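You operate a simulated robot arm through the tools that you are given. There is no shell and no other tool. Be economical: measure what you need, move in short steps, check, and stop when the job is done.

The job below is to be done with a simulated robot arm. You get a single attempt, and the scene is never put back.

## Task
Dock the yellow driver, plug in the charger, switch on and push GO.
Fine: driver in the charger; the black plug goes in before the bench strip goes on; push the green GO button once; leave the other driver, the other plugs and the power box dial.

Only the result counts: the job must be done as asked and must still hold three seconds after the hand-in. Knocking over, shifting, dropping, spilling or breaking anything else fails it.

## Robot
A 7-joint arm with a two-finger parallel gripper, fixed in place. Base frame: the origin is at the foot of the arm, x ahead of it, y to its left, z up; the work surface is at about z = 860. Readings come in mm, rad, newtons and seconds.
Its first joint turns from -2.304 to 2.304 rad. Payload 3.91 kg.
The tool frame sits at the grasp point between the pads (the TCP): z along the fingers, y along the line on which they close. The tips reach 30 mm beyond it. Largest opening 110 mm; finger width 20, thickness 10; the body of the gripper, 48 by 112 mm, starts 55 mm behind the TCP.
Orientation is that of the tool frame in the base frame, as a unit quaternion [x, y, z, w]. With the fingers straight down and closing along the base's y, the tool's x points along the base's -x, its y along +y and its z along -z.

## Interface
- The arm moves only by the tool nudge_tool. Its argument "plan" is a list of rows, each a list of 3 entries, a list of its own where there are three numbers: the gripper command, from -1 (fully open) to 1 (shut), values between in proportion, then the shift along the tool's x, y, z in mm, then the turn, a rotation vector about the tool's x, y, z in rad. In form: [[fingers, [tx, ty, tz], [wx, wy, wz]], ...]. A call has 1 to 10 rows; each row shifts and turns the commanded pose from where the row before left it, along the tool's axes as they then stand. Each row takes 0.2 s and may step no farther than 50 mm and 0.15 rad from the row before; otherwise, or with a gripper value out of range, the whole call is refused. A pose out of reach is approached as far as the arm can. The call stops where the force on the tool passes 80 N (or 10 N more than at its start, if that is more) or the arm is blocked; 0.2 s more then pass. Each finger travels about 108 mm/s and halts on what it meets, pressing with about 30 N; the grip force reading is that of the motor and also rises with nothing between the fingers. The clock runs only during rows and for 0.2 s after the last one: add rows that do not move to give the fingers time. It gives the time, the measured TCP pose, the force on the tool (base axes), the opening and the grip force at its end, in the units of the frame above (readings bear some noise), with the torque about the TCP (base axes, N m) and any sound that the robot's microphone picked up.
- Cameras (640 x 400 px; columns grow to the right, rows downward): "scene" is fixed at [217.9, 648.5, 1465.1]; the picture's right is [0.25, -0.97, 0.00], its down [-0.91, -0.23, -0.34] and it looks along [0.33, 0.08, -0.94] (base axes); focal length 214 px, centre (320, 200). "wrist" rides on the gripper at [72, 17, -103] in the tool frame; the picture's right is [-0.23, 0.97, 0.00], its down [-0.76, -0.18, -0.62] and it looks along [-0.61, -0.14, 0.78] (tool axes); focal length 222 px, centre (320, 200). There is no depth. A picture from a camera that has moved, and an enlarged one, comes with that camera's place and axes in the base frame and with its lens.
- get_image(camera): a new picture of that camera. It takes no simulated time.
- zoom(camera, box): a new picture of the part [left, top, right, bottom] of that camera's present view, enlarged. It takes no simulated time.
- job_done(): hands the job in; it is judged then, once.

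Go step by step. Nothing tells you positions but the pictures and the camera data: compare them with the known pose of the tool, close in by small moves and look again before you grip or let go. The budget is 120 turns and 76 pictures, counting those below and the enlarged ones. Unless the task says otherwise, let go and move clear before handing in, and close with one line.

The tools are called after ">>>" by a JSON object that holds its "op" and its "data". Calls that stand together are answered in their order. nudge_tool: Moves the arm, as the interface text tells. Its arguments: {"type":"object","properties":{"plan":{"type":"array","items":{"type":"array"}}},"required":["plan"]} The other tools are called the same way: get_image (camera) takes a picture; zoom (camera, box) takes an enlarged picture of a part of a camera's view; job_done () hands the job in.

At the start:

```text
time_s: 0.0
tool_pos: [458.8, 414.7, 1192.0]
tool_rot: [0.0, 1.0, 0.001, 0.001]
force: [-0.4, -0.2, -0.3]
wrist_torque: [-0.01, -0.01, -0.01]
width: 109.8
grip_force: 0.1
```

scene: 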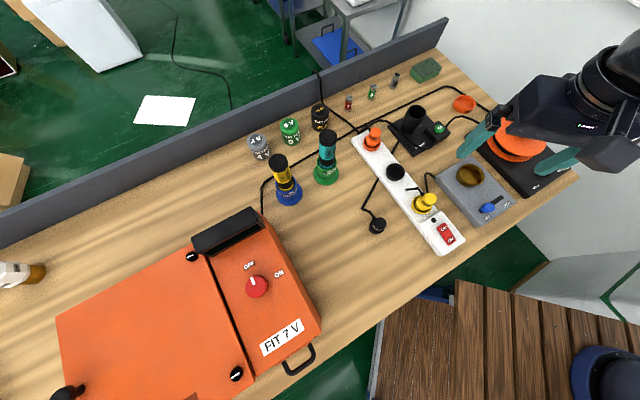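
wrist: 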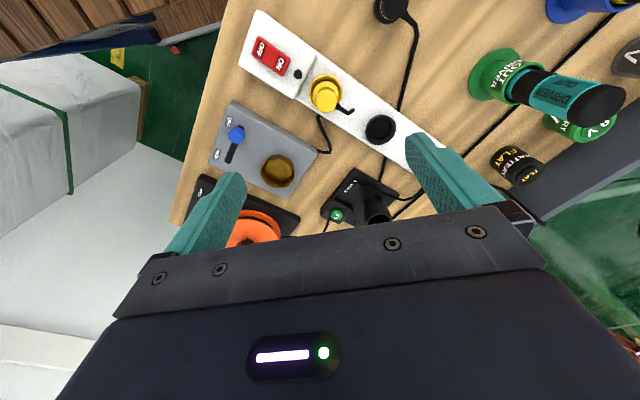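

I see the bench with a power strip, a charger with a green button, two drivers (one yellow/blue, one teal/green), a loose black plug and batteries. I'll zoom in for detail first.

>>> {"op": "zoom", "data": {"camera": "scene", "box": [240, 90, 400, 240]}}

>>> {"op": "zoom", "data": {"camera": "scene", "box": [350, 80, 510, 260]}}

>>> {"op": "zoom", "data": {"camera": "wrist", "box": [180, 0, 440, 240]}}

```text
2.67 times, centred on (320, 165) of scene
camera zoom: at [217.9, 648.5, 1465.1], right [0.25, -0.97, 0.0], down [-0.91, -0.23, -0.34], along [0.33, 0.08, -0.94], focal length 572 px, centre (320, 293)
```

zoom: 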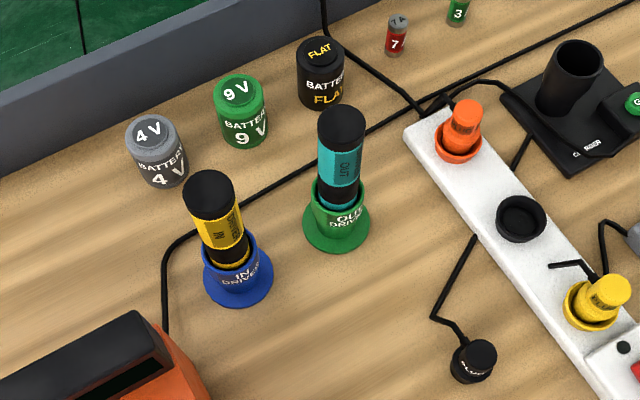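

```text
2.22 times, centred on (430, 170) of scene
camera zoom: at [217.9, 648.5, 1465.1], right [0.25, -0.97, 0.0], down [-0.91, -0.23, -0.34], along [0.33, 0.08, -0.94], focal length 477 px, centre (76, 267)
```

zoom: 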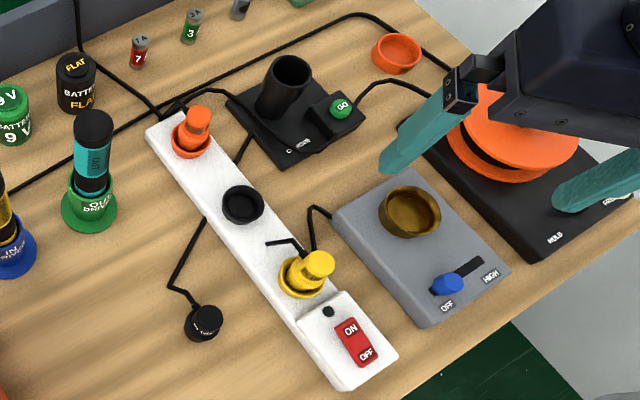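

```text
1.67 times, centred on (310, 120) of wrist
camera zoom: at [385.9, 432.8, 1295.9], right [0.23, 0.97, 0.0], down [0.76, -0.18, 0.62], along [0.61, -0.14, -0.78], focal length 370 px, centre (337, 333)
```

zoom: 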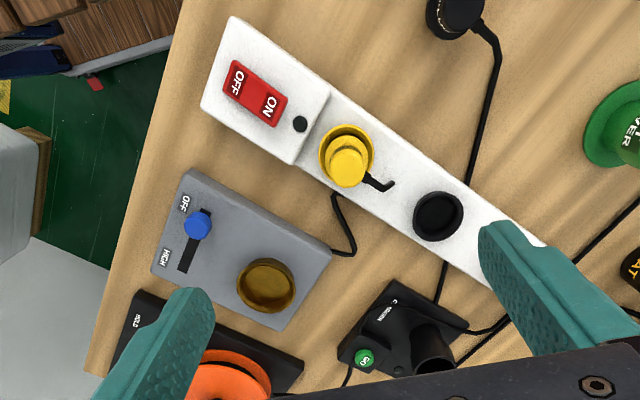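

The yellow driver stands at about (425, 797), the charger cup is near (737, 475) and the loose plug near (395, 528). I'll move over to look at the charger and plug more closely with the wrist camera.

>>> {"op": "nudge_tool", "data": {"plan": [[-1, [-30, 40, 0], [0, 0, 0]], [-1, [-30, 30, 20], [0, 0, 0]], [-1, [-20, 20, 20], [0, 0, 0]], [-1, [0, 0, 20], [0, 0, 0]]]}}

>>> {"op": "get_image", "data": {"camera": "wrist"}}

>>> {"op": "zoom", "data": {"camera": "scene", "box": [380, 80, 480, 150]}}

```text
time_s: 1.0
tool_pos: [538.2, 505.1, 1133.6]
tool_rot: [0.0, 1.0, 0.0, 0.0]
force: [0.8, 0.3, -0.9]
wrist_torque: [0.0, 0.02, 0.01]
width: 110.0
grip_force: 0.1
```

```text
70 pictures are left
camera wrist: at [465.7, 523.7, 1237.0], right [0.23, 0.97, 0.0], down [0.76, -0.18, 0.62], along [0.61, -0.14, -0.78], focal length 222 px, centre (320, 200)
```

wrist: 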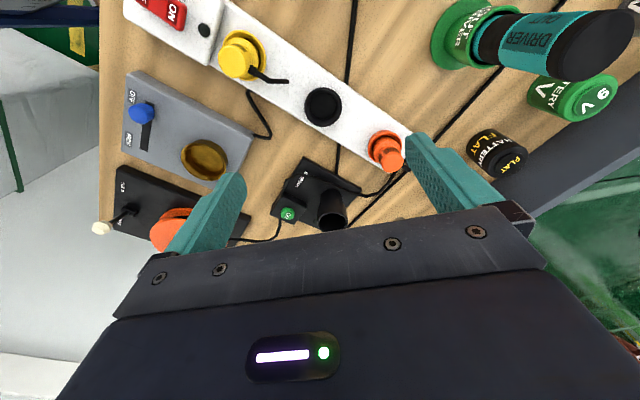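

```text
5.71 times, centred on (430, 115) of scene
camera zoom: at [217.9, 648.5, 1465.1], right [0.25, -0.97, 0.0], down [-0.91, -0.23, -0.34], along [0.33, 0.08, -0.94], focal length 1226 px, centre (-309, 686)
```

zoom: 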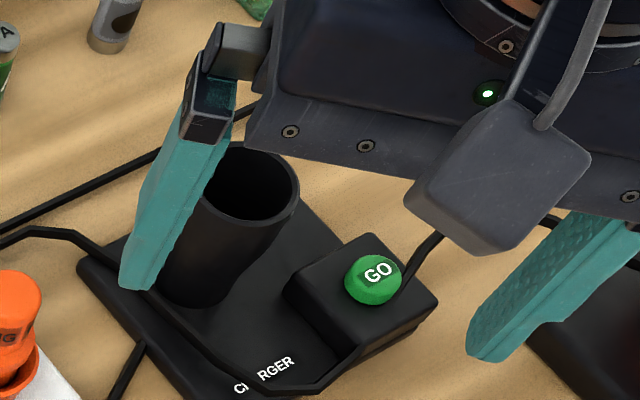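

The charger's cup is vertical, with its rim around (725, 488, 960) and GO on a block beside it. Next I go to look at the yellow driver.

>>> {"op": "nudge_tool", "data": {"plan": [[-1, [27, 46, -10], [0, 0, 0]], [-1, [27, 46, -8], [0, 0, 0]], [-1, [27, 46, 0], [0, 0, 0]], [-1, [27, 46, 0], [0, 0, 0]], [-1, [30, 30, 0], [0, 0, 0]]]}}

>>> {"op": "get_image", "data": {"camera": "wrist"}}

>>> {"op": "zoom", "data": {"camera": "scene", "box": [380, 80, 480, 150]}}

```text
refused: row 1 steps farther than a row can; nothing moved
```

```text
68 pictures are left
camera wrist: at [465.7, 523.7, 1237.0], right [0.23, 0.97, 0.0], down [0.76, -0.18, 0.62], along [0.61, -0.14, -0.78], focal length 222 px, centre (320, 200)
```

wrist: 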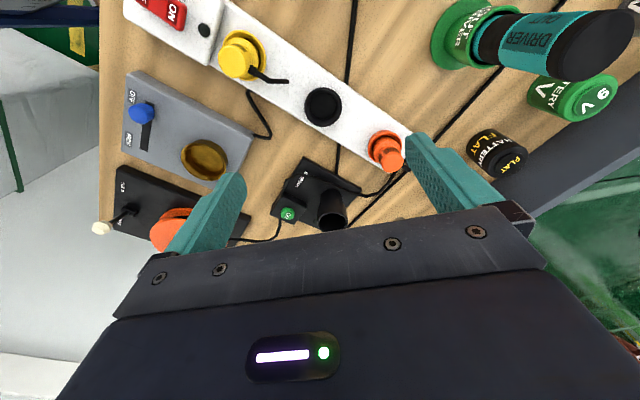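

```text
5.71 times, centred on (430, 115) of scene
camera zoom: at [217.9, 648.5, 1465.1], right [0.25, -0.97, 0.0], down [-0.91, -0.23, -0.34], along [0.33, 0.08, -0.94], focal length 1226 px, centre (-309, 686)
```

zoom: 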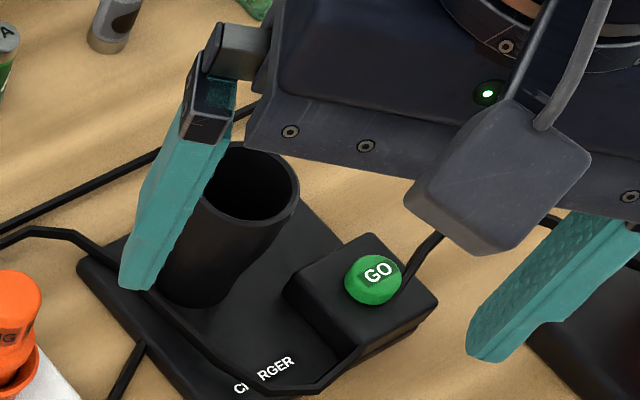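

The first row was a little too long, so nothing moved. I'm repeating the move with smaller steps.

>>> {"op": "nudge_tool", "data": {"plan": [[-1, [25, 40, -8], [0, 0, 0]], [-1, [25, 40, -8], [0, 0, 0]], [-1, [25, 40, 0], [0, 0, 0]], [-1, [25, 40, 0], [0, 0, 0]], [-1, [25, 40, 0], [0, 0, 0]], [-1, [13, 35, 0], [0, 0, 0]]]}}

>>> {"op": "get_image", "data": {"camera": "wrist"}}

>>> {"op": "zoom", "data": {"camera": "scene", "box": [380, 80, 480, 150]}}

```text
time_s: 2.4
tool_pos: [401.0, 741.7, 1147.0]
tool_rot: [0.0, 1.0, 0.0, 0.001]
force: [-0.6, -1.4, 0.4]
wrist_torque: [-0.02, 0.04, 0.01]
width: 110.1
grip_force: 0.1
```

```text
66 pictures are left
camera wrist: at [328.7, 758.0, 1251.1], right [0.23, 0.97, 0.0], down [0.76, -0.18, 0.62], along [0.61, -0.14, -0.78], focal length 222 px, centre (320, 200)
```

wrist: 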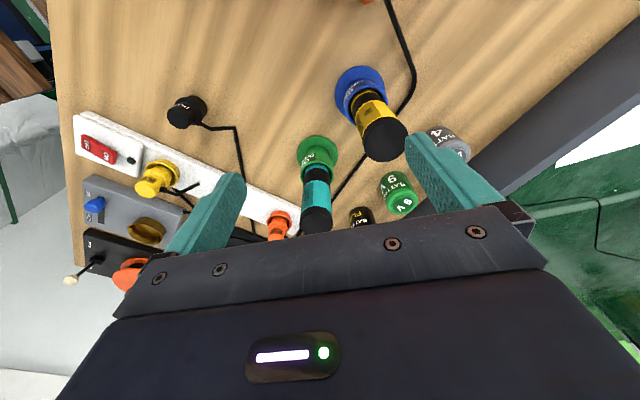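

```text
5.71 times, centred on (430, 115) of scene
camera zoom: at [217.9, 648.5, 1465.1], right [0.25, -0.97, 0.0], down [-0.91, -0.23, -0.34], along [0.33, 0.08, -0.94], focal length 1226 px, centre (-309, 686)
```

zoom: 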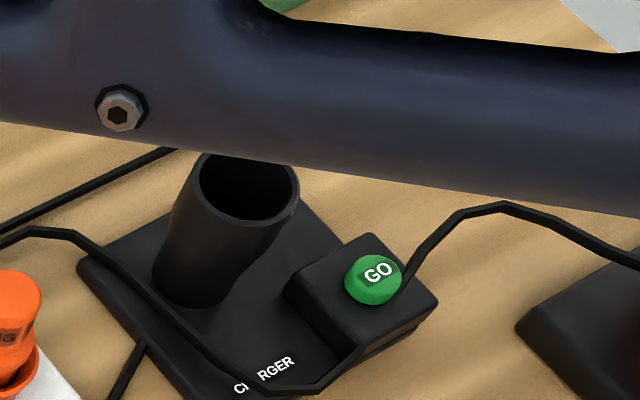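

The yellow driver is at about (424, 798) with its top near z 1060. I'll zoom to check its shape before gripping.

>>> {"op": "zoom", "data": {"camera": "wrist", "box": [320, 50, 440, 170]}}

```text
3.33 times, centred on (380, 110) of wrist
camera zoom: at [328.7, 758.0, 1251.1], right [0.23, 0.97, 0.0], down [0.76, -0.18, 0.62], along [0.61, -0.14, -0.78], focal length 740 px, centre (120, 500)
```

zoom: 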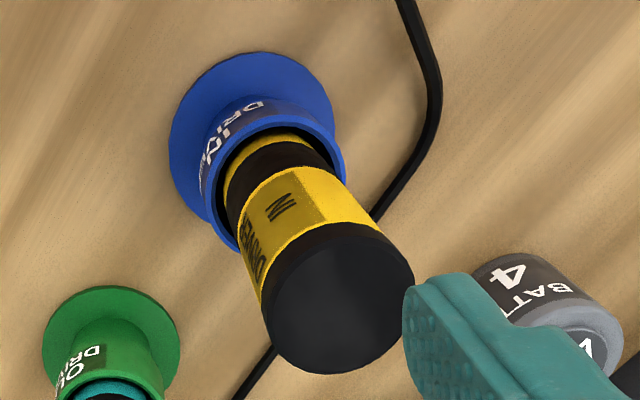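

The driver is a cylinder about 40 mm wide, centred near (426, 799), and its cap top is near z 1058. I'll move above it, look once, then descend.

>>> {"op": "nudge_tool", "data": {"plan": [[-1, [-12, 29, 0], [0, 0, 0]], [-1, [-13, 28, 0], [0, 0, 0]], [-1, [0, 0, 35], [0, 0, 0]]]}}

>>> {"op": "zoom", "data": {"camera": "scene", "box": [220, 100, 380, 220]}}

>>> {"op": "get_image", "data": {"camera": "wrist"}}

```text
time_s: 3.2
tool_pos: [424.5, 794.5, 1110.7]
tool_rot: [-0.001, 1.0, 0.0, 0.0]
force: [0.2, -0.2, 1.2]
wrist_torque: [-0.01, -0.03, 0.02]
width: 109.9
grip_force: 0.0
```

```text
3.33 times, centred on (300, 160) of scene
camera zoom: at [217.9, 648.5, 1465.1], right [0.25, -0.97, 0.0], down [-0.91, -0.23, -0.34], along [0.33, 0.08, -0.94], focal length 715 px, centre (387, 333)
```

zoom: 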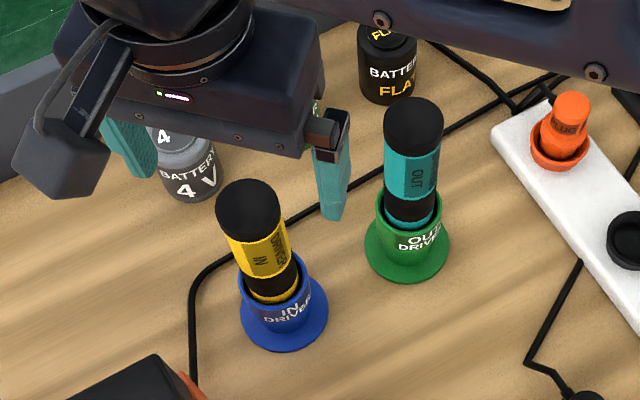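

```text
62 pictures are left
camera wrist: at [352.6, 812.1, 1215.1], right [0.23, 0.97, 0.0], down [0.76, -0.18, 0.62], along [0.61, -0.14, -0.78], focal length 222 px, centre (320, 200)
```

wrist: 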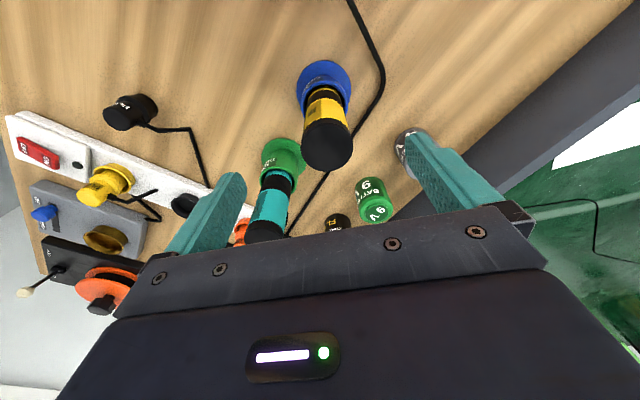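

The cap centre lies at about (426.5, 800) and the gripper is almost straight above it. I'll go down around the cap.

>>> {"op": "nudge_tool", "data": {"plan": [[-1, [-1, 4, 0], [0, 0, 0]], [-1, [0, 0, 30], [0, 0, 0]], [-1, [0, 0, 30], [0, 0, 0]], [-1, [0, 0, 22], [0, 0, 0]], [-1, [0, 0, 0], [0, 0, 0]]]}}

>>> {"op": "get_image", "data": {"camera": "wrist"}}

>>> {"op": "zoom", "data": {"camera": "scene", "box": [220, 100, 380, 220]}}

```text
time_s: 4.4
tool_pos: [425.9, 798.8, 1032.8]
tool_rot: [0.0, 1.0, 0.001, 0.0]
force: [0.2, 0.2, -0.3]
wrist_torque: [0.0, 0.03, 0.02]
width: 109.9
grip_force: 0.1
```

```text
61 pictures are left
camera wrist: at [352.8, 816.8, 1136.5], right [0.23, 0.97, 0.0], down [0.76, -0.18, 0.62], along [0.61, -0.14, -0.78], focal length 222 px, centre (320, 200)
```

wrist: 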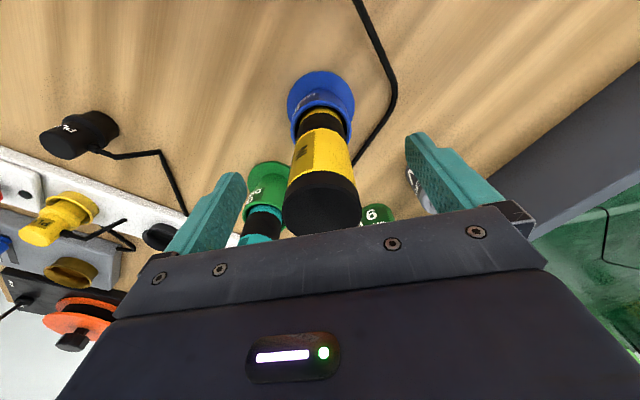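

```text
3.33 times, centred on (300, 160) of scene
camera zoom: at [217.9, 648.5, 1465.1], right [0.25, -0.97, 0.0], down [-0.91, -0.23, -0.34], along [0.33, 0.08, -0.94], focal length 715 px, centre (387, 333)
```

zoom: 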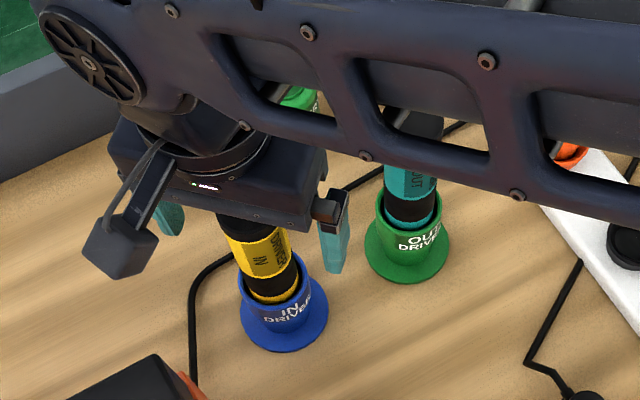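

The gripper straddles the cap, the palm is clear, and alignment is within a millimetre or two. I'll close now.

>>> {"op": "nudge_tool", "data": {"plan": [[0.0, [0, 1, 3], [0, 0, 0]], [0.2, [0, 0, 0], [0, 0, 0]], [0.5, [0, 0, 0], [0, 0, 0]], [0.8, [0, 0, 0], [0, 0, 0]], [1, [0, 0, 0], [0, 0, 0]]]}}

```text
time_s: 5.6
tool_pos: [426.4, 801.0, 1028.2]
tool_rot: [0.0, 1.0, 0.0, 0.001]
force: [0.0, -1.5, 0.2]
wrist_torque: [-0.29, -0.09, -0.01]
width: 42.0
grip_force: 29.5
```

It gripped at 42 mm. I'll lift it straight out.

>>> {"op": "nudge_tool", "data": {"plan": [[1, [0, 0, -15], [0, 0, 0]], [1, [0, 0, -30], [0, 0, 0]], [1, [0, 0, -35], [0, 0, 0]], [1, [0, 0, -35], [0, 0, 0]], [1, [0, 0, -35], [0, 0, 0]], [1, [0, 0, 0], [0, 0, 0]]]}}

>>> {"op": "get_image", "data": {"camera": "scene"}}

>>> {"op": "get_image", "data": {"camera": "wrist"}}

```text
time_s: 7.0
tool_pos: [428.0, 800.3, 1177.6]
tool_rot: [-0.001, 1.0, 0.0, 0.0]
force: [-1.1, -0.2, -3.6]
wrist_torque: [0.02, 0.08, 0.01]
width: 41.8
grip_force: 30.4
```

```text
59 pictures are left
```

scene: 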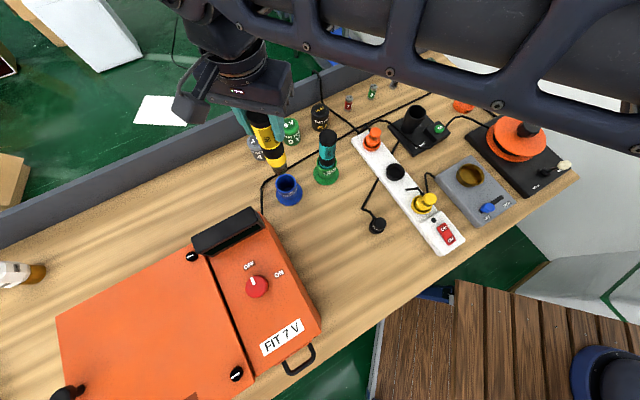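

```text
58 pictures are left
camera wrist: at [354.7, 817.5, 1281.0], right [0.23, 0.97, 0.0], down [0.76, -0.18, 0.62], along [0.61, -0.14, -0.78], focal length 222 px, centre (320, 200)
```

wrist: 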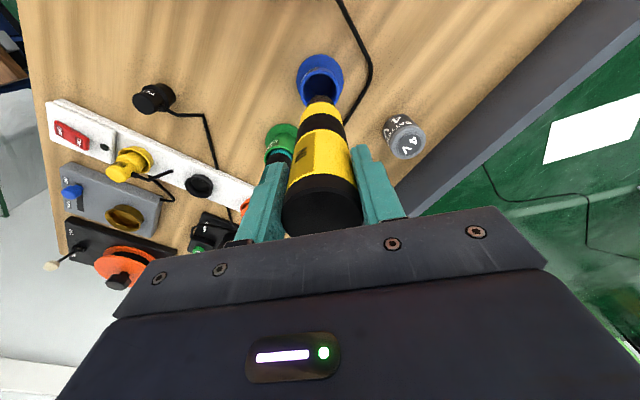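

The driver is out and held upright. I'll zoom in to measure its bottom end.

>>> {"op": "zoom", "data": {"camera": "scene", "box": [220, 90, 320, 210]}}

>>> {"op": "zoom", "data": {"camera": "wrist", "box": [260, 40, 400, 240]}}

```text
3.33 times, centred on (270, 150) of scene
camera zoom: at [217.9, 648.5, 1465.1], right [0.25, -0.97, 0.0], down [-0.91, -0.23, -0.34], along [0.33, 0.08, -0.94], focal length 715 px, centre (487, 367)
```

zoom: 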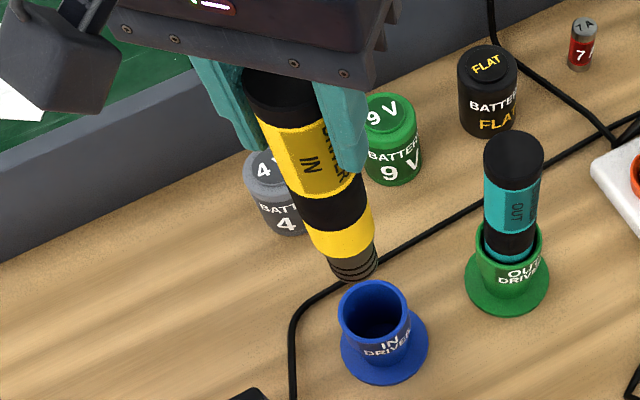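

```text
2.00 times, centred on (330, 140) of wrist
camera zoom: at [354.7, 817.5, 1281.0], right [0.23, 0.97, 0.0], down [0.76, -0.18, 0.62], along [0.61, -0.14, -0.78], focal length 444 px, centre (300, 320)
```

zoom: 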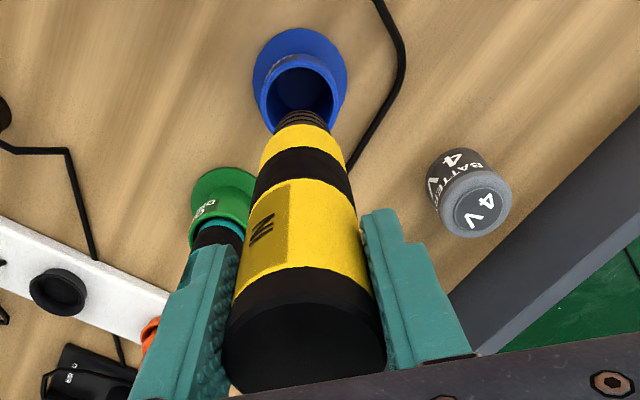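

The driver's bottom is about 174 mm below the TCP and its stub is about 35 mm wide. I'll carry it past the teal driver on the near side and then look at the charger from the side.

>>> {"op": "nudge_tool", "data": {"plan": [[1, [2, -35, -20], [0, 0, 0]], [1, [2, -40, 0], [0, 0, 0]], [1, [2, -42, 0], [0, 0, 0]], [1, [2, -42, 0], [0, 0, 0]], [1, [-15, -40, 0], [0, 0, 0]], [1, [-30, -35, 0], [0, 0, 0]], [1, [-30, -35, 0], [0, 0, 0]], [1, [-30, -35, 0], [0, 0, 0]], [1, [-30, -35, 0], [0, 0, 0]], [1, [0, 0, 0], [0, 0, 0]]]}}

>>> {"op": "get_image", "data": {"camera": "scene"}}

```text
time_s: 9.2
tool_pos: [553.8, 459.5, 1197.8]
tool_rot: [-0.001, 1.0, 0.0, 0.001]
force: [0.3, 0.3, -4.9]
wrist_torque: [-0.04, -0.02, -0.01]
width: 41.8
grip_force: 30.7
```

```text
55 pictures are left
```

scene: 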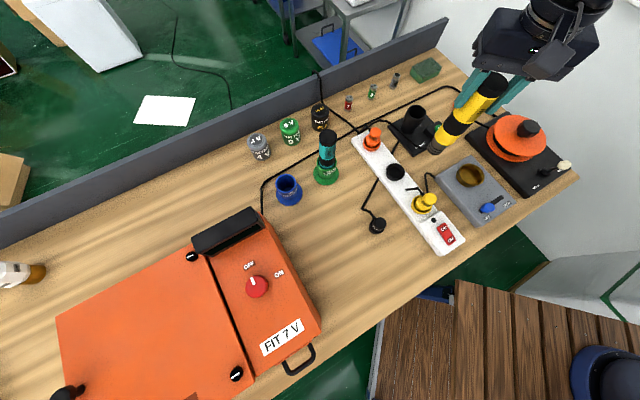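

The driver is carried safely and the charger is in clear view. I'll step to about (640, 420) for a wrist view.

>>> {"op": "nudge_tool", "data": {"plan": [[1, [-43, -15, 0], [0, 0, 0]], [1, [-43, -15, 0], [0, 0, 0]], [1, [0, -10, 0], [0, 0, 0]], [1, [0, 0, 0], [0, 0, 0]]]}}

>>> {"op": "zoom", "data": {"camera": "wrist", "box": [300, 60, 480, 220]}}

>>> {"op": "zoom", "data": {"camera": "scene", "box": [370, 90, 470, 160]}}

```text
time_s: 10.2
tool_pos: [638.5, 421.5, 1199.0]
tool_rot: [-0.001, 1.0, 0.0, 0.001]
force: [-0.3, -0.5, -3.5]
wrist_torque: [-0.02, 0.02, 0.0]
width: 41.6
grip_force: 29.8
```

```text
2.50 times, centred on (390, 140) of wrist
camera zoom: at [566.2, 438.9, 1301.5], right [0.23, 0.97, 0.0], down [0.76, -0.18, 0.62], along [0.61, -0.14, -0.78], focal length 555 px, centre (145, 350)
```

zoom: 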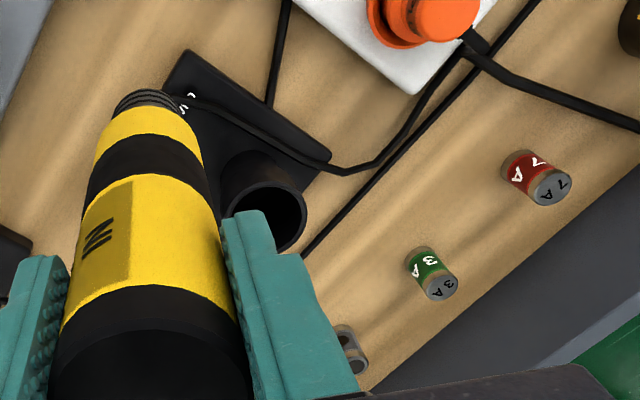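

```text
5.71 times, centred on (420, 125) of scene
camera zoom: at [217.9, 648.5, 1465.1], right [0.25, -0.97, 0.0], down [-0.91, -0.23, -0.34], along [0.33, 0.08, -0.94], focal length 1226 px, centre (-251, 629)
```

zoom: 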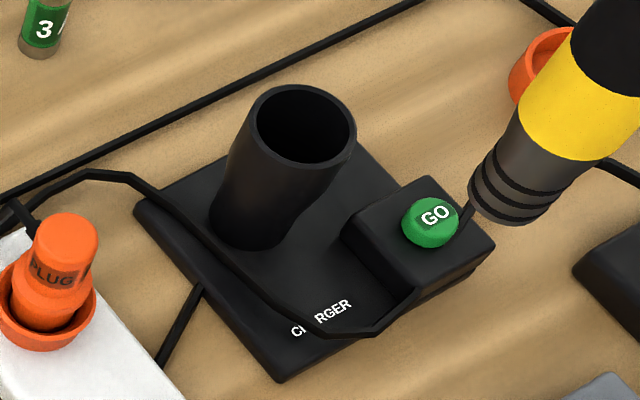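

The charger rim is at about (747, 483, 947), with the scene and wrist rays agreeing. I'll bring the driver's tip just above the rim and compare.

>>> {"op": "nudge_tool", "data": {"plan": [[1, [-36, 20, 0], [0, 0, 0]], [1, [-36, 20, 0], [0, 0, 0]], [1, [-36, 22, 0], [0, 0, 0]], [1, [0, 0, 30], [0, 0, 0]], [1, [0, 0, 30], [0, 0, 0]], [1, [0, 0, 0], [0, 0, 0]]]}}

>>> {"op": "zoom", "data": {"camera": "scene", "box": [370, 70, 470, 140]}}

>>> {"op": "zoom", "data": {"camera": "wrist", "box": [240, 60, 420, 220]}}

```text
time_s: 11.6
tool_pos: [749.3, 483.3, 1136.3]
tool_rot: [0.0, 1.0, -0.001, 0.0]
force: [0.1, -0.3, -4.5]
wrist_torque: [0.02, -0.02, 0.0]
width: 41.6
grip_force: 30.5
```

```text
5.71 times, centred on (420, 105) of scene
camera zoom: at [217.9, 648.5, 1465.1], right [0.25, -0.97, 0.0], down [-0.91, -0.23, -0.34], along [0.33, 0.08, -0.94], focal length 1226 px, centre (-251, 743)
```

zoom: 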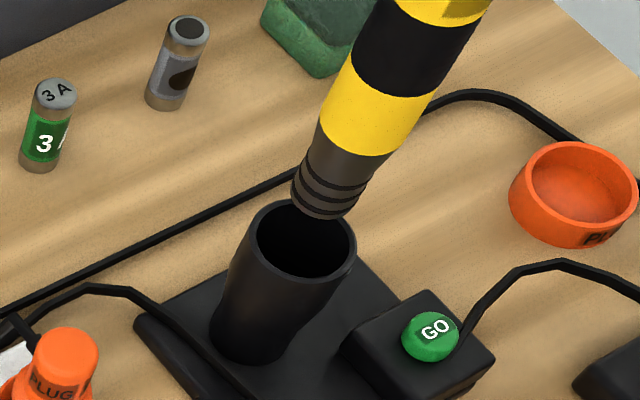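

```text
2.50 times, centred on (330, 140) of wrist
camera zoom: at [676.3, 500.5, 1240.4], right [0.23, 0.97, 0.0], down [0.76, -0.18, 0.62], along [0.61, -0.14, -0.78], focal length 555 px, centre (295, 350)
```

zoom: 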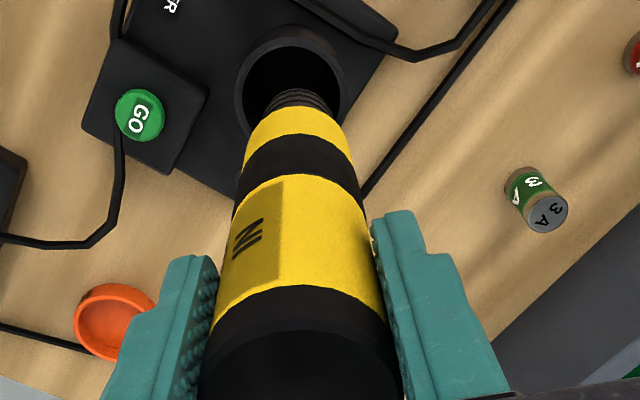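

The tip hovers just above the rim. The scene and wrist views differ by a few millimetres sideways, so I'll zoom tighter before inserting.

>>> {"op": "zoom", "data": {"camera": "wrist", "box": [295, 60, 355, 110]}}

>>> {"op": "zoom", "data": {"camera": "scene", "box": [400, 90, 445, 125]}}

```text
8.00 times, centred on (325, 85) of wrist
camera zoom: at [676.3, 500.5, 1240.4], right [0.23, 0.97, 0.0], down [0.76, -0.18, 0.62], along [0.61, -0.14, -0.78], focal length 1777 px, centre (280, 1120)
```

zoom: 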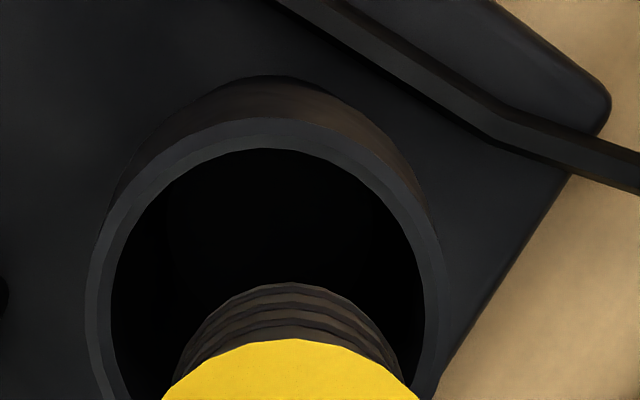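

```text
11.43 times, centred on (422, 108) of scene
camera zoom: at [217.9, 648.5, 1465.1], right [0.25, -0.97, 0.0], down [-0.91, -0.23, -0.34], along [0.33, 0.08, -0.94], focal length 2451 px, centre (-851, 1257)
```

zoom: 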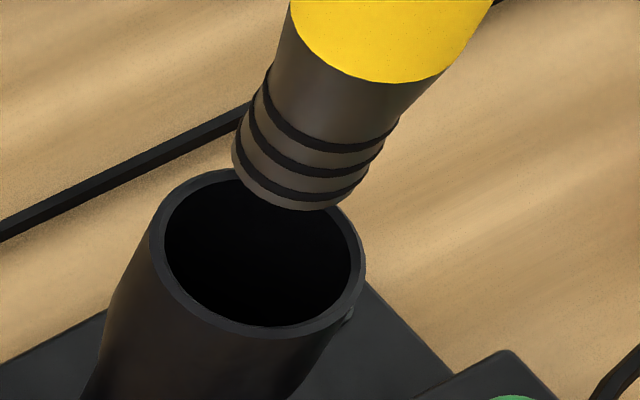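

Both tight views agree that the tip must move about 3 mm toward -y. I'll correct that and lower the tip just into the mouth.

>>> {"op": "nudge_tool", "data": {"plan": [[1, [1.5, -3, 0], [0, 0, 0]], [1, [0, 0, 20], [0, 0, 0]], [1, [0, 0, 15], [0, 0, 0]], [1, [0, 0, 0], [0, 0, 0]]]}}

>>> {"op": "zoom", "data": {"camera": "wrist", "box": [285, 50, 365, 120]}}

>>> {"op": "zoom", "data": {"camera": "scene", "box": [400, 90, 445, 125]}}

```text
time_s: 12.6
tool_pos: [747.4, 482.6, 1102.5]
tool_rot: [0.001, 1.0, 0.0, 0.001]
force: [-0.1, -0.6, -4.2]
wrist_torque: [-0.02, 0.04, 0.02]
width: 41.9
grip_force: 29.9
```

```text
5.71 times, centred on (325, 85) of wrist
camera zoom: at [674.9, 499.6, 1205.7], right [0.23, 0.97, 0.0], down [0.76, -0.18, 0.62], along [0.61, -0.14, -0.78], focal length 1269 px, centre (291, 857)
```

zoom: 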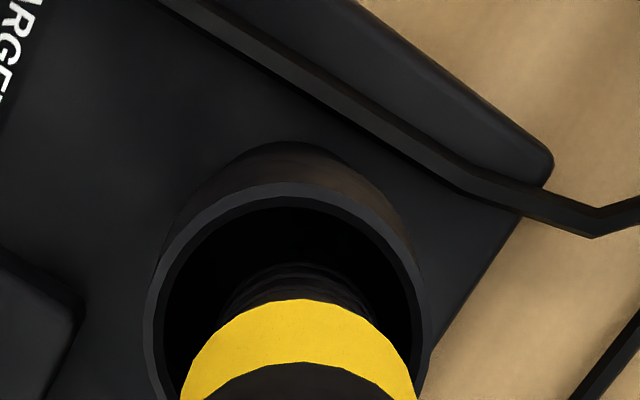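

```text
11.43 times, centred on (422, 108) of scene
camera zoom: at [217.9, 648.5, 1465.1], right [0.25, -0.97, 0.0], down [-0.91, -0.23, -0.34], along [0.33, 0.08, -0.94], focal length 2451 px, centre (-851, 1257)
```

zoom: 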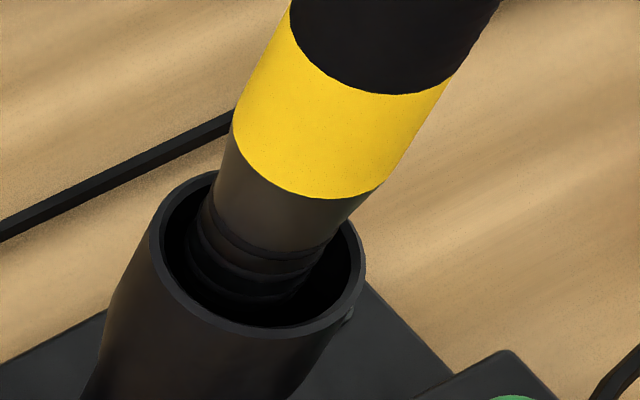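

The stub is inside the mouth, still about 1.5 mm to the +y side. I'll correct that and continue down in small steps.

>>> {"op": "nudge_tool", "data": {"plan": [[1, [0, -1.5, 0], [0, 0, 0]], [1, [0, 0, 10], [0, 0, 0]], [1, [0, 0, 10], [0, 0, 0]], [1, [0, 0, 0], [0, 0, 0]]]}}

>>> {"op": "zoom", "data": {"camera": "wrist", "box": [285, 50, 365, 120]}}

>>> {"op": "zoom", "data": {"camera": "scene", "box": [400, 90, 445, 125]}}

```text
time_s: 13.6
tool_pos: [746.6, 480.6, 1083.0]
tool_rot: [0.0, 1.0, -0.001, 0.0]
force: [0.3, 0.0, -4.0]
wrist_torque: [-0.04, 0.0, -0.01]
width: 41.8
grip_force: 30.3
```

```text
5.71 times, centred on (325, 85) of wrist
camera zoom: at [674.0, 497.8, 1187.3], right [0.23, 0.97, 0.0], down [0.76, -0.18, 0.62], along [0.61, -0.14, -0.78], focal length 1269 px, centre (291, 857)
```

zoom: 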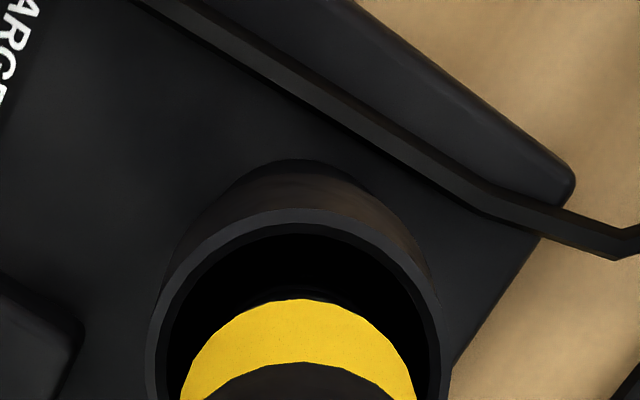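

```text
11.43 times, centred on (422, 108) of scene
camera zoom: at [217.9, 648.5, 1465.1], right [0.25, -0.97, 0.0], down [-0.91, -0.23, -0.34], along [0.33, 0.08, -0.94], focal length 2451 px, centre (-851, 1257)
```

zoom: 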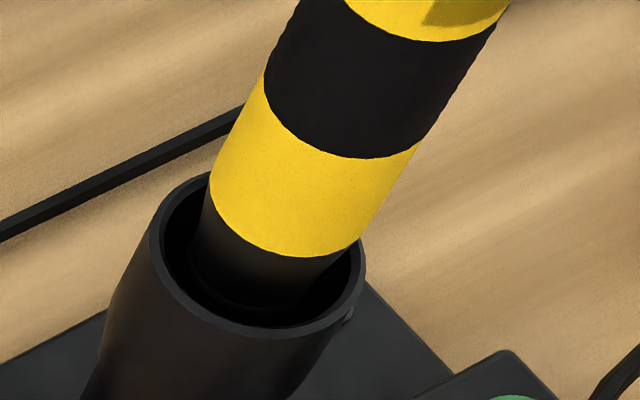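

Sideways it is now centred, but the visible gap shows the driver sitting about 5 mm too far toward +x, probably because it was gripped off-centre along x. I'll shift back and check.

>>> {"op": "nudge_tool", "data": {"plan": [[1, [4.5, 0, 0], [0, 0, 0]], [1, [0, 0, 0], [0, 0, 0]]]}}

>>> {"op": "zoom", "data": {"camera": "wrist", "box": [285, 50, 365, 120]}}

>>> {"op": "zoom", "data": {"camera": "scene", "box": [400, 90, 445, 125]}}

```text
time_s: 14.2
tool_pos: [742.2, 481.5, 1084.4]
tool_rot: [0.0, 1.0, 0.0, 0.0]
force: [-0.6, 0.1, -3.6]
wrist_torque: [0.02, 0.03, 0.04]
width: 41.8
grip_force: 30.6
```

```text
5.71 times, centred on (325, 85) of wrist
camera zoom: at [669.3, 498.0, 1186.8], right [0.23, 0.97, 0.0], down [0.76, -0.18, 0.62], along [0.61, -0.14, -0.78], focal length 1269 px, centre (291, 857)
```

zoom: 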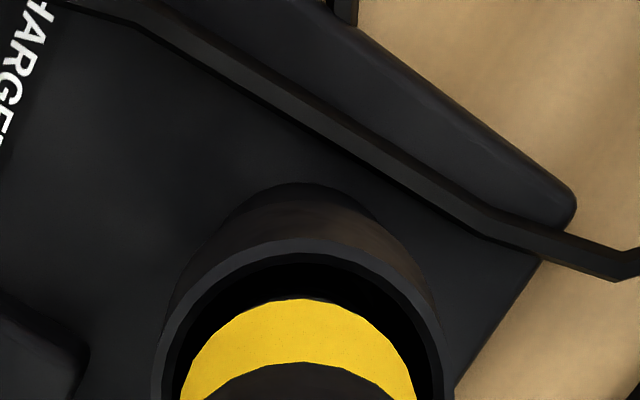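

```text
11.43 times, centred on (422, 108) of scene
camera zoom: at [217.9, 648.5, 1465.1], right [0.25, -0.97, 0.0], down [-0.91, -0.23, -0.34], along [0.33, 0.08, -0.94], focal length 2451 px, centre (-851, 1257)
```

zoom: 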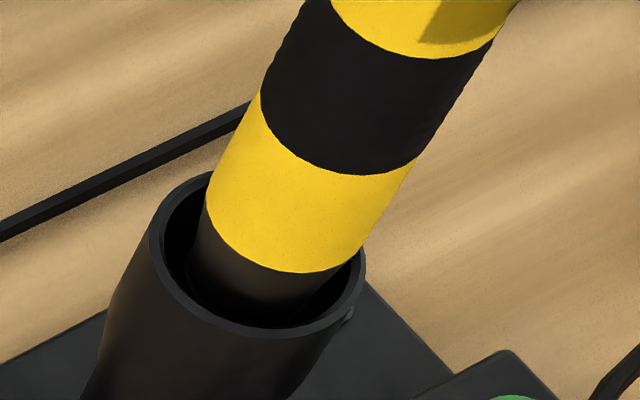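

Centred well now. I'll nudge +y by 1 mm and continue down in steps.

>>> {"op": "nudge_tool", "data": {"plan": [[1, [0, 0.8, 0], [0, 0, 0]], [1, [0, 0, 10], [0, 0, 0]], [1, [0, 0, 10], [0, 0, 0]], [1, [0, 0, 0], [0, 0, 0]]]}}

>>> {"op": "zoom", "data": {"camera": "wrist", "box": [285, 50, 365, 120]}}

>>> {"op": "zoom", "data": {"camera": "scene", "box": [400, 90, 445, 125]}}

```text
time_s: 15.2
tool_pos: [742.1, 482.6, 1062.8]
tool_rot: [-0.001, 1.0, 0.0, 0.0]
force: [-0.8, 0.7, -3.7]
wrist_torque: [0.03, 0.02, -0.02]
width: 41.4
grip_force: 30.3
```

```text
5.71 times, centred on (325, 85) of wrist
camera zoom: at [669.8, 500.1, 1167.2], right [0.23, 0.97, 0.0], down [0.76, -0.18, 0.62], along [0.61, -0.14, -0.78], focal length 1269 px, centre (291, 857)
```

zoom: 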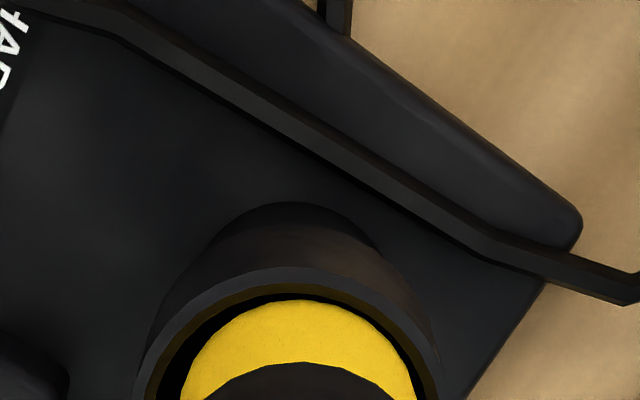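

```text
11.43 times, centred on (422, 108) of scene
camera zoom: at [217.9, 648.5, 1465.1], right [0.25, -0.97, 0.0], down [-0.91, -0.23, -0.34], along [0.33, 0.08, -0.94], focal length 2451 px, centre (-851, 1257)
```

zoom: 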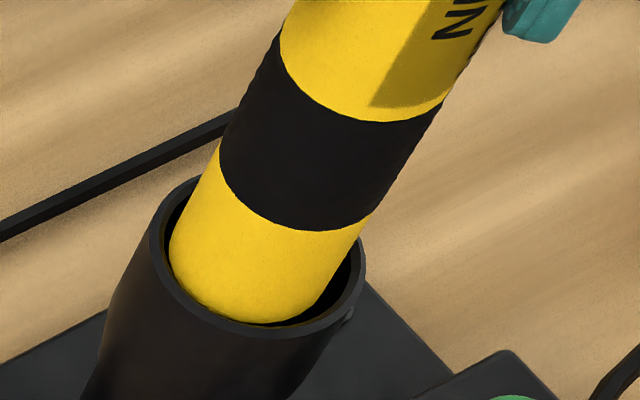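

The body is inside the cup now, about 1.2 mm to the +y side. I'll correct and lower until it rests.

>>> {"op": "nudge_tool", "data": {"plan": [[1, [0, -1.2, 0], [0, 0, 0]], [1, [0, 0, 6], [0, 0, 0]], [1, [0, 0, 6], [0, 0, 0]], [1, [0, 0, 5], [0, 0, 0]], [1, [0, 0, 0], [0, 0, 0]]]}}

>>> {"op": "zoom", "data": {"camera": "scene", "box": [390, 70, 460, 140]}}

```text
time_s: 16.4
tool_pos: [741.3, 480.9, 1044.7]
tool_rot: [0.0, 1.0, 0.0, 0.0]
force: [0.6, 0.2, -3.5]
wrist_torque: [0.0, 0.0, 0.0]
width: 41.8
grip_force: 30.2
```

```text
5.71 times, centred on (425, 105) of scene
camera zoom: at [217.9, 648.5, 1465.1], right [0.25, -0.97, 0.0], down [-0.91, -0.23, -0.34], along [0.33, 0.08, -0.94], focal length 1226 px, centre (-280, 743)
```

zoom: 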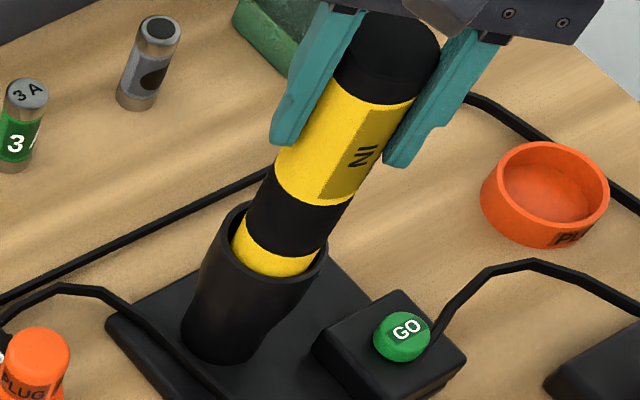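

Going well with no contact force. I'll keep lowering in small steps until it seats.

>>> {"op": "nudge_tool", "data": {"plan": [[1, [0, 0, 4], [0, 0, 0]], [1, [0, 0, 4], [0, 0, 0]], [1, [0, 0, 0], [0, 0, 0]]]}}

>>> {"op": "nudge_tool", "data": {"plan": [[1, [0, 0, 3], [0, 0, 0]], [1, [0, 0, 3], [0, 0, 0]], [1, [0, 0, 0], [0, 0, 0]]]}}

```text
time_s: 17.2
tool_pos: [742.1, 480.9, 1040.6]
tool_rot: [0.001, 1.0, 0.001, 0.001]
force: [-0.9, -6.0, 21.1]
wrist_torque: [-1.21, 0.39, -0.03]
width: 42.0
grip_force: 30.1
```

```text
time_s: 18.0
tool_pos: [740.9, 479.7, 1033.7]
tool_rot: [0.0, 1.0, 0.001, 0.001]
force: [4.1, -3.2, 43.2]
wrist_torque: [-0.79, -0.37, 0.01]
width: 41.6
grip_force: 29.9
```

There is firm contact: 21 N and then 43 N, with about 7 mm of further travel. I'll look to see whether the driver seated or slid in the grip.

>>> {"op": "zoom", "data": {"camera": "scene", "box": [390, 70, 460, 140]}}

>>> {"op": "zoom", "data": {"camera": "wrist", "box": [260, 40, 400, 240]}}

```text
5.71 times, centred on (425, 105) of scene
camera zoom: at [217.9, 648.5, 1465.1], right [0.25, -0.97, 0.0], down [-0.91, -0.23, -0.34], along [0.33, 0.08, -0.94], focal length 1226 px, centre (-280, 743)
```

zoom: 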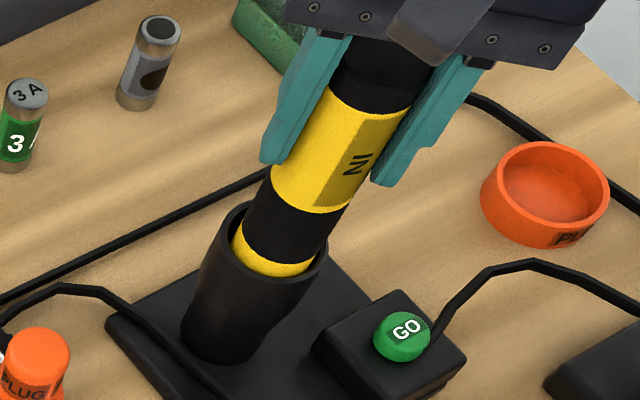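

```text
2.00 times, centred on (330, 140) of wrist
camera zoom: at [668.7, 497.5, 1138.0], right [0.23, 0.97, 0.0], down [0.76, -0.18, 0.62], along [0.61, -0.14, -0.78], focal length 444 px, centre (300, 320)
```

zoom: 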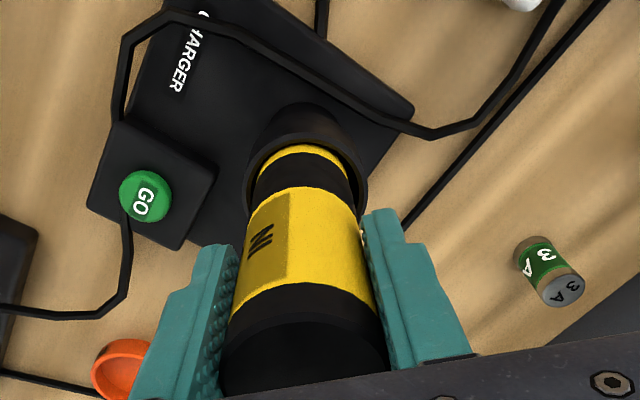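

The driver went down only 2–3 mm while the grip slid. It may be sitting on an inner shoulder instead of the floor, so I'll check how it is centred.

>>> {"op": "zoom", "data": {"camera": "wrist", "box": [300, 80, 360, 130]}}

>>> {"op": "zoom", "data": {"camera": "scene", "box": [400, 95, 445, 140]}}

```text
8.00 times, centred on (330, 105) of wrist
camera zoom: at [668.7, 497.5, 1138.0], right [0.23, 0.97, 0.0], down [0.76, -0.18, 0.62], along [0.61, -0.14, -0.78], focal length 1777 px, centre (240, 960)
```

zoom: 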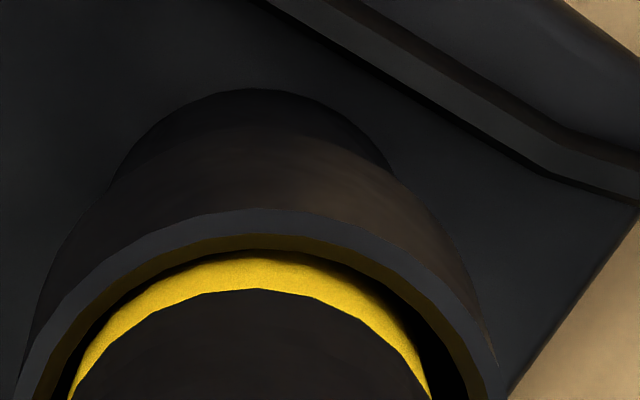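

```text
8.89 times, centred on (422, 118) of scene
camera zoom: at [217.9, 648.5, 1465.1], right [0.25, -0.97, 0.0], down [-0.91, -0.23, -0.34], along [0.33, 0.08, -0.94], focal length 1906 px, centre (-591, 933)
```

zoom: 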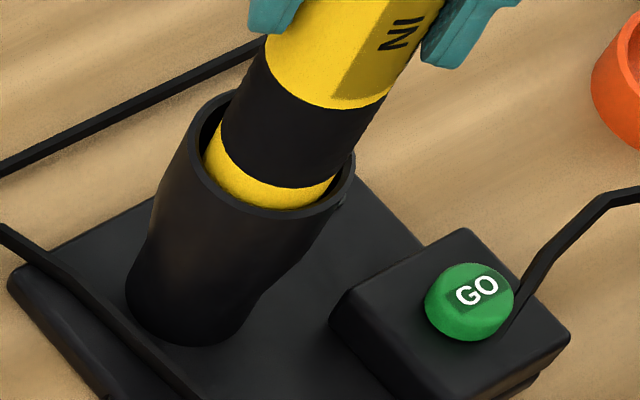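

The contact torque and the gaps both say the stub is touching on the -x, -y side. I'll ease up, shift about 1 mm toward +x and +y, and press gently again.

>>> {"op": "nudge_tool", "data": {"plan": [[1, [0, 0, -5], [0, 0, 0]], [1, [-1, 1.3, 0], [0, 0, 0]], [1, [0, 0, 3], [0, 0, 0]], [1, [0, 0, 3], [0, 0, 0]], [1, [0, 0, 0], [0, 0, 0]]]}}

>>> {"op": "zoom", "data": {"camera": "scene", "box": [400, 95, 445, 140]}}

```text
time_s: 19.2
tool_pos: [742.5, 482.0, 1032.2]
tool_rot: [0.0, 1.0, 0.001, 0.002]
force: [-1.8, -14.2, 43.8]
wrist_torque: [-1.62, -0.36, -0.08]
width: 41.9
grip_force: 29.7
```

```text
8.89 times, centred on (422, 118) of scene
camera zoom: at [217.9, 648.5, 1465.1], right [0.25, -0.97, 0.0], down [-0.91, -0.23, -0.34], along [0.33, 0.08, -0.94], focal length 1906 px, centre (-591, 933)
```

zoom: 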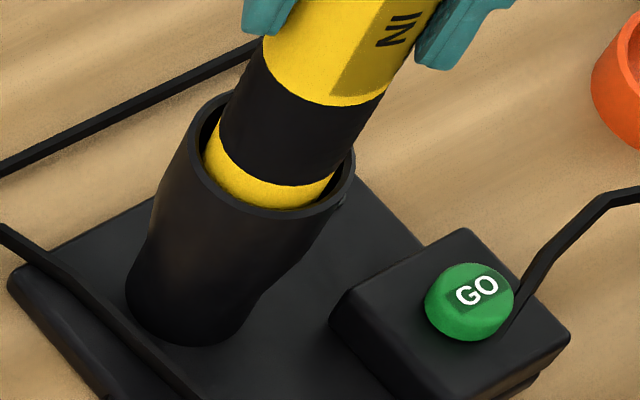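

The lateral resistance shows the stub is already captured in the bore, so it is at or near the bottom. I'll undo the sideways load, release gently, and look.

>>> {"op": "nudge_tool", "data": {"plan": [[1, [0.5, -1.3, -4], [0, 0, 0]], [1, [0, 0, 0], [0, 0, 0]], [0.1, [0, 0, 0], [0, 0, 0]], [-0.4, [0, 0, 0], [0, 0, 0]], [-0.4, [0, 0, 0], [0, 0, 0]]]}}

>>> {"op": "zoom", "data": {"camera": "scene", "box": [390, 70, 460, 140]}}

>>> {"op": "zoom", "data": {"camera": "wrist", "box": [260, 40, 400, 240]}}

```text
time_s: 20.4
tool_pos: [743.2, 480.3, 1035.1]
tool_rot: [0.0, 1.0, 0.0, 0.0]
force: [-0.7, 0.5, -0.5]
wrist_torque: [-0.04, 0.0, 0.01]
width: 77.1
grip_force: 0.1
```

```text
5.71 times, centred on (425, 105) of scene
camera zoom: at [217.9, 648.5, 1465.1], right [0.25, -0.97, 0.0], down [-0.91, -0.23, -0.34], along [0.33, 0.08, -0.94], focal length 1226 px, centre (-280, 743)
```

zoom: 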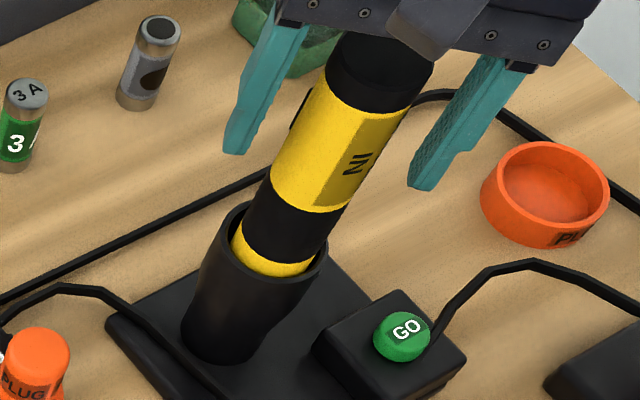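

```text
2.00 times, centred on (330, 140) of wrist
camera zoom: at [670.9, 498.0, 1138.0], right [0.23, 0.97, 0.0], down [0.76, -0.18, 0.62], along [0.61, -0.14, -0.78], focal length 444 px, centre (300, 320)
```

zoom: 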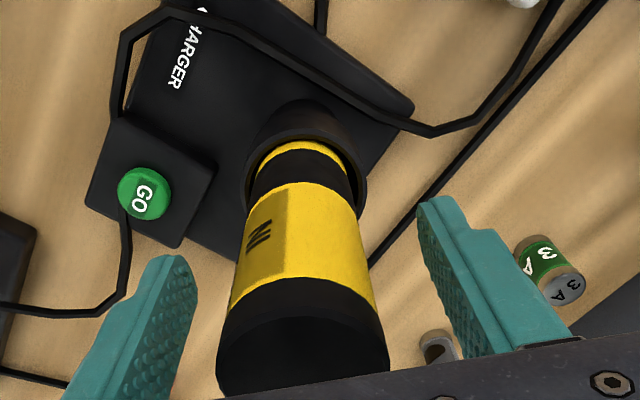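

The driver stands upright by itself in the charger, its stub captured in the bore. I'll retreat straight up and go to look at the loose plug.

>>> {"op": "nudge_tool", "data": {"plan": [[-0.6, [0, 0, -20], [0, 0, 0]], [-0.8, [0, 0, -40], [0, 0, 0]], [-1, [0, 0, -45], [0, 0, 0]], [-1, [0, 0, -40], [0, 0, 0]], [-1, [45, 5, 0], [0, 0, 0]], [-1, [48, 5, 0], [0, 0, 0]], [-1, [48, 5, 0], [0, 0, 0]], [-1, [48, 5, 0], [0, 0, 0]], [-1, [48, 5, 0], [0, 0, 0]], [-1, [40, 5, 20], [0, 0, 0]]]}}

>>> {"op": "nudge_tool", "data": {"plan": [[-1, [30, 10, 40], [0, 0, 0]], [-1, [20, 10, 40], [0, 0, 0]], [-1, [0, 0, 0], [0, 0, 0]]]}}

>>> {"op": "zoom", "data": {"camera": "wrist", "box": [220, 0, 480, 200]}}

>>> {"op": "zoom", "data": {"camera": "scene", "box": [350, 90, 480, 250]}}

```text
time_s: 22.6
tool_pos: [465.7, 508.7, 1161.6]
tool_rot: [0.0, 1.0, -0.001, 0.001]
force: [0.1, -1.1, -0.3]
wrist_torque: [-0.01, -0.02, -0.01]
width: 110.6
grip_force: 0.0
```

```text
refused: row 1 steps farther than a row can; nothing moved
```

```text
2.00 times, centred on (350, 100) of wrist
camera zoom: at [393.2, 525.6, 1265.7], right [0.23, 0.97, 0.0], down [0.76, -0.18, 0.62], along [0.61, -0.14, -0.78], focal length 444 px, centre (260, 400)
```

zoom: 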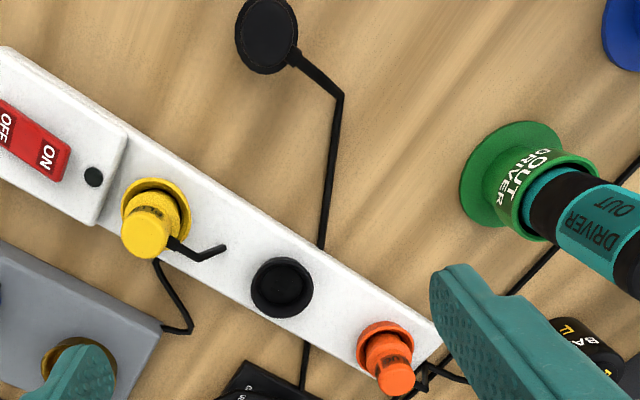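

```text
2.50 times, centred on (415, 170) of scene
camera zoom: at [217.9, 648.5, 1465.1], right [0.25, -0.97, 0.0], down [-0.91, -0.23, -0.34], along [0.33, 0.08, -0.94], focal length 536 px, centre (82, 275)
```

zoom: 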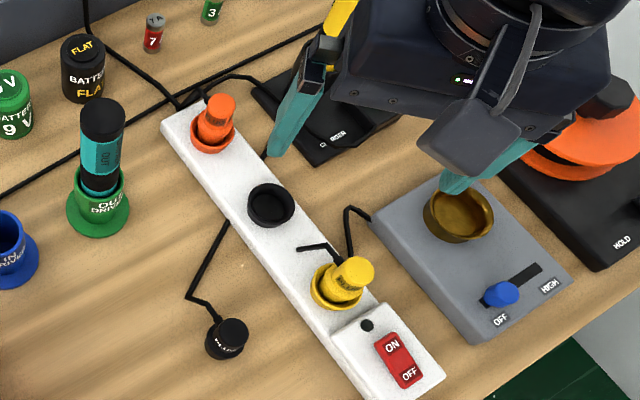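

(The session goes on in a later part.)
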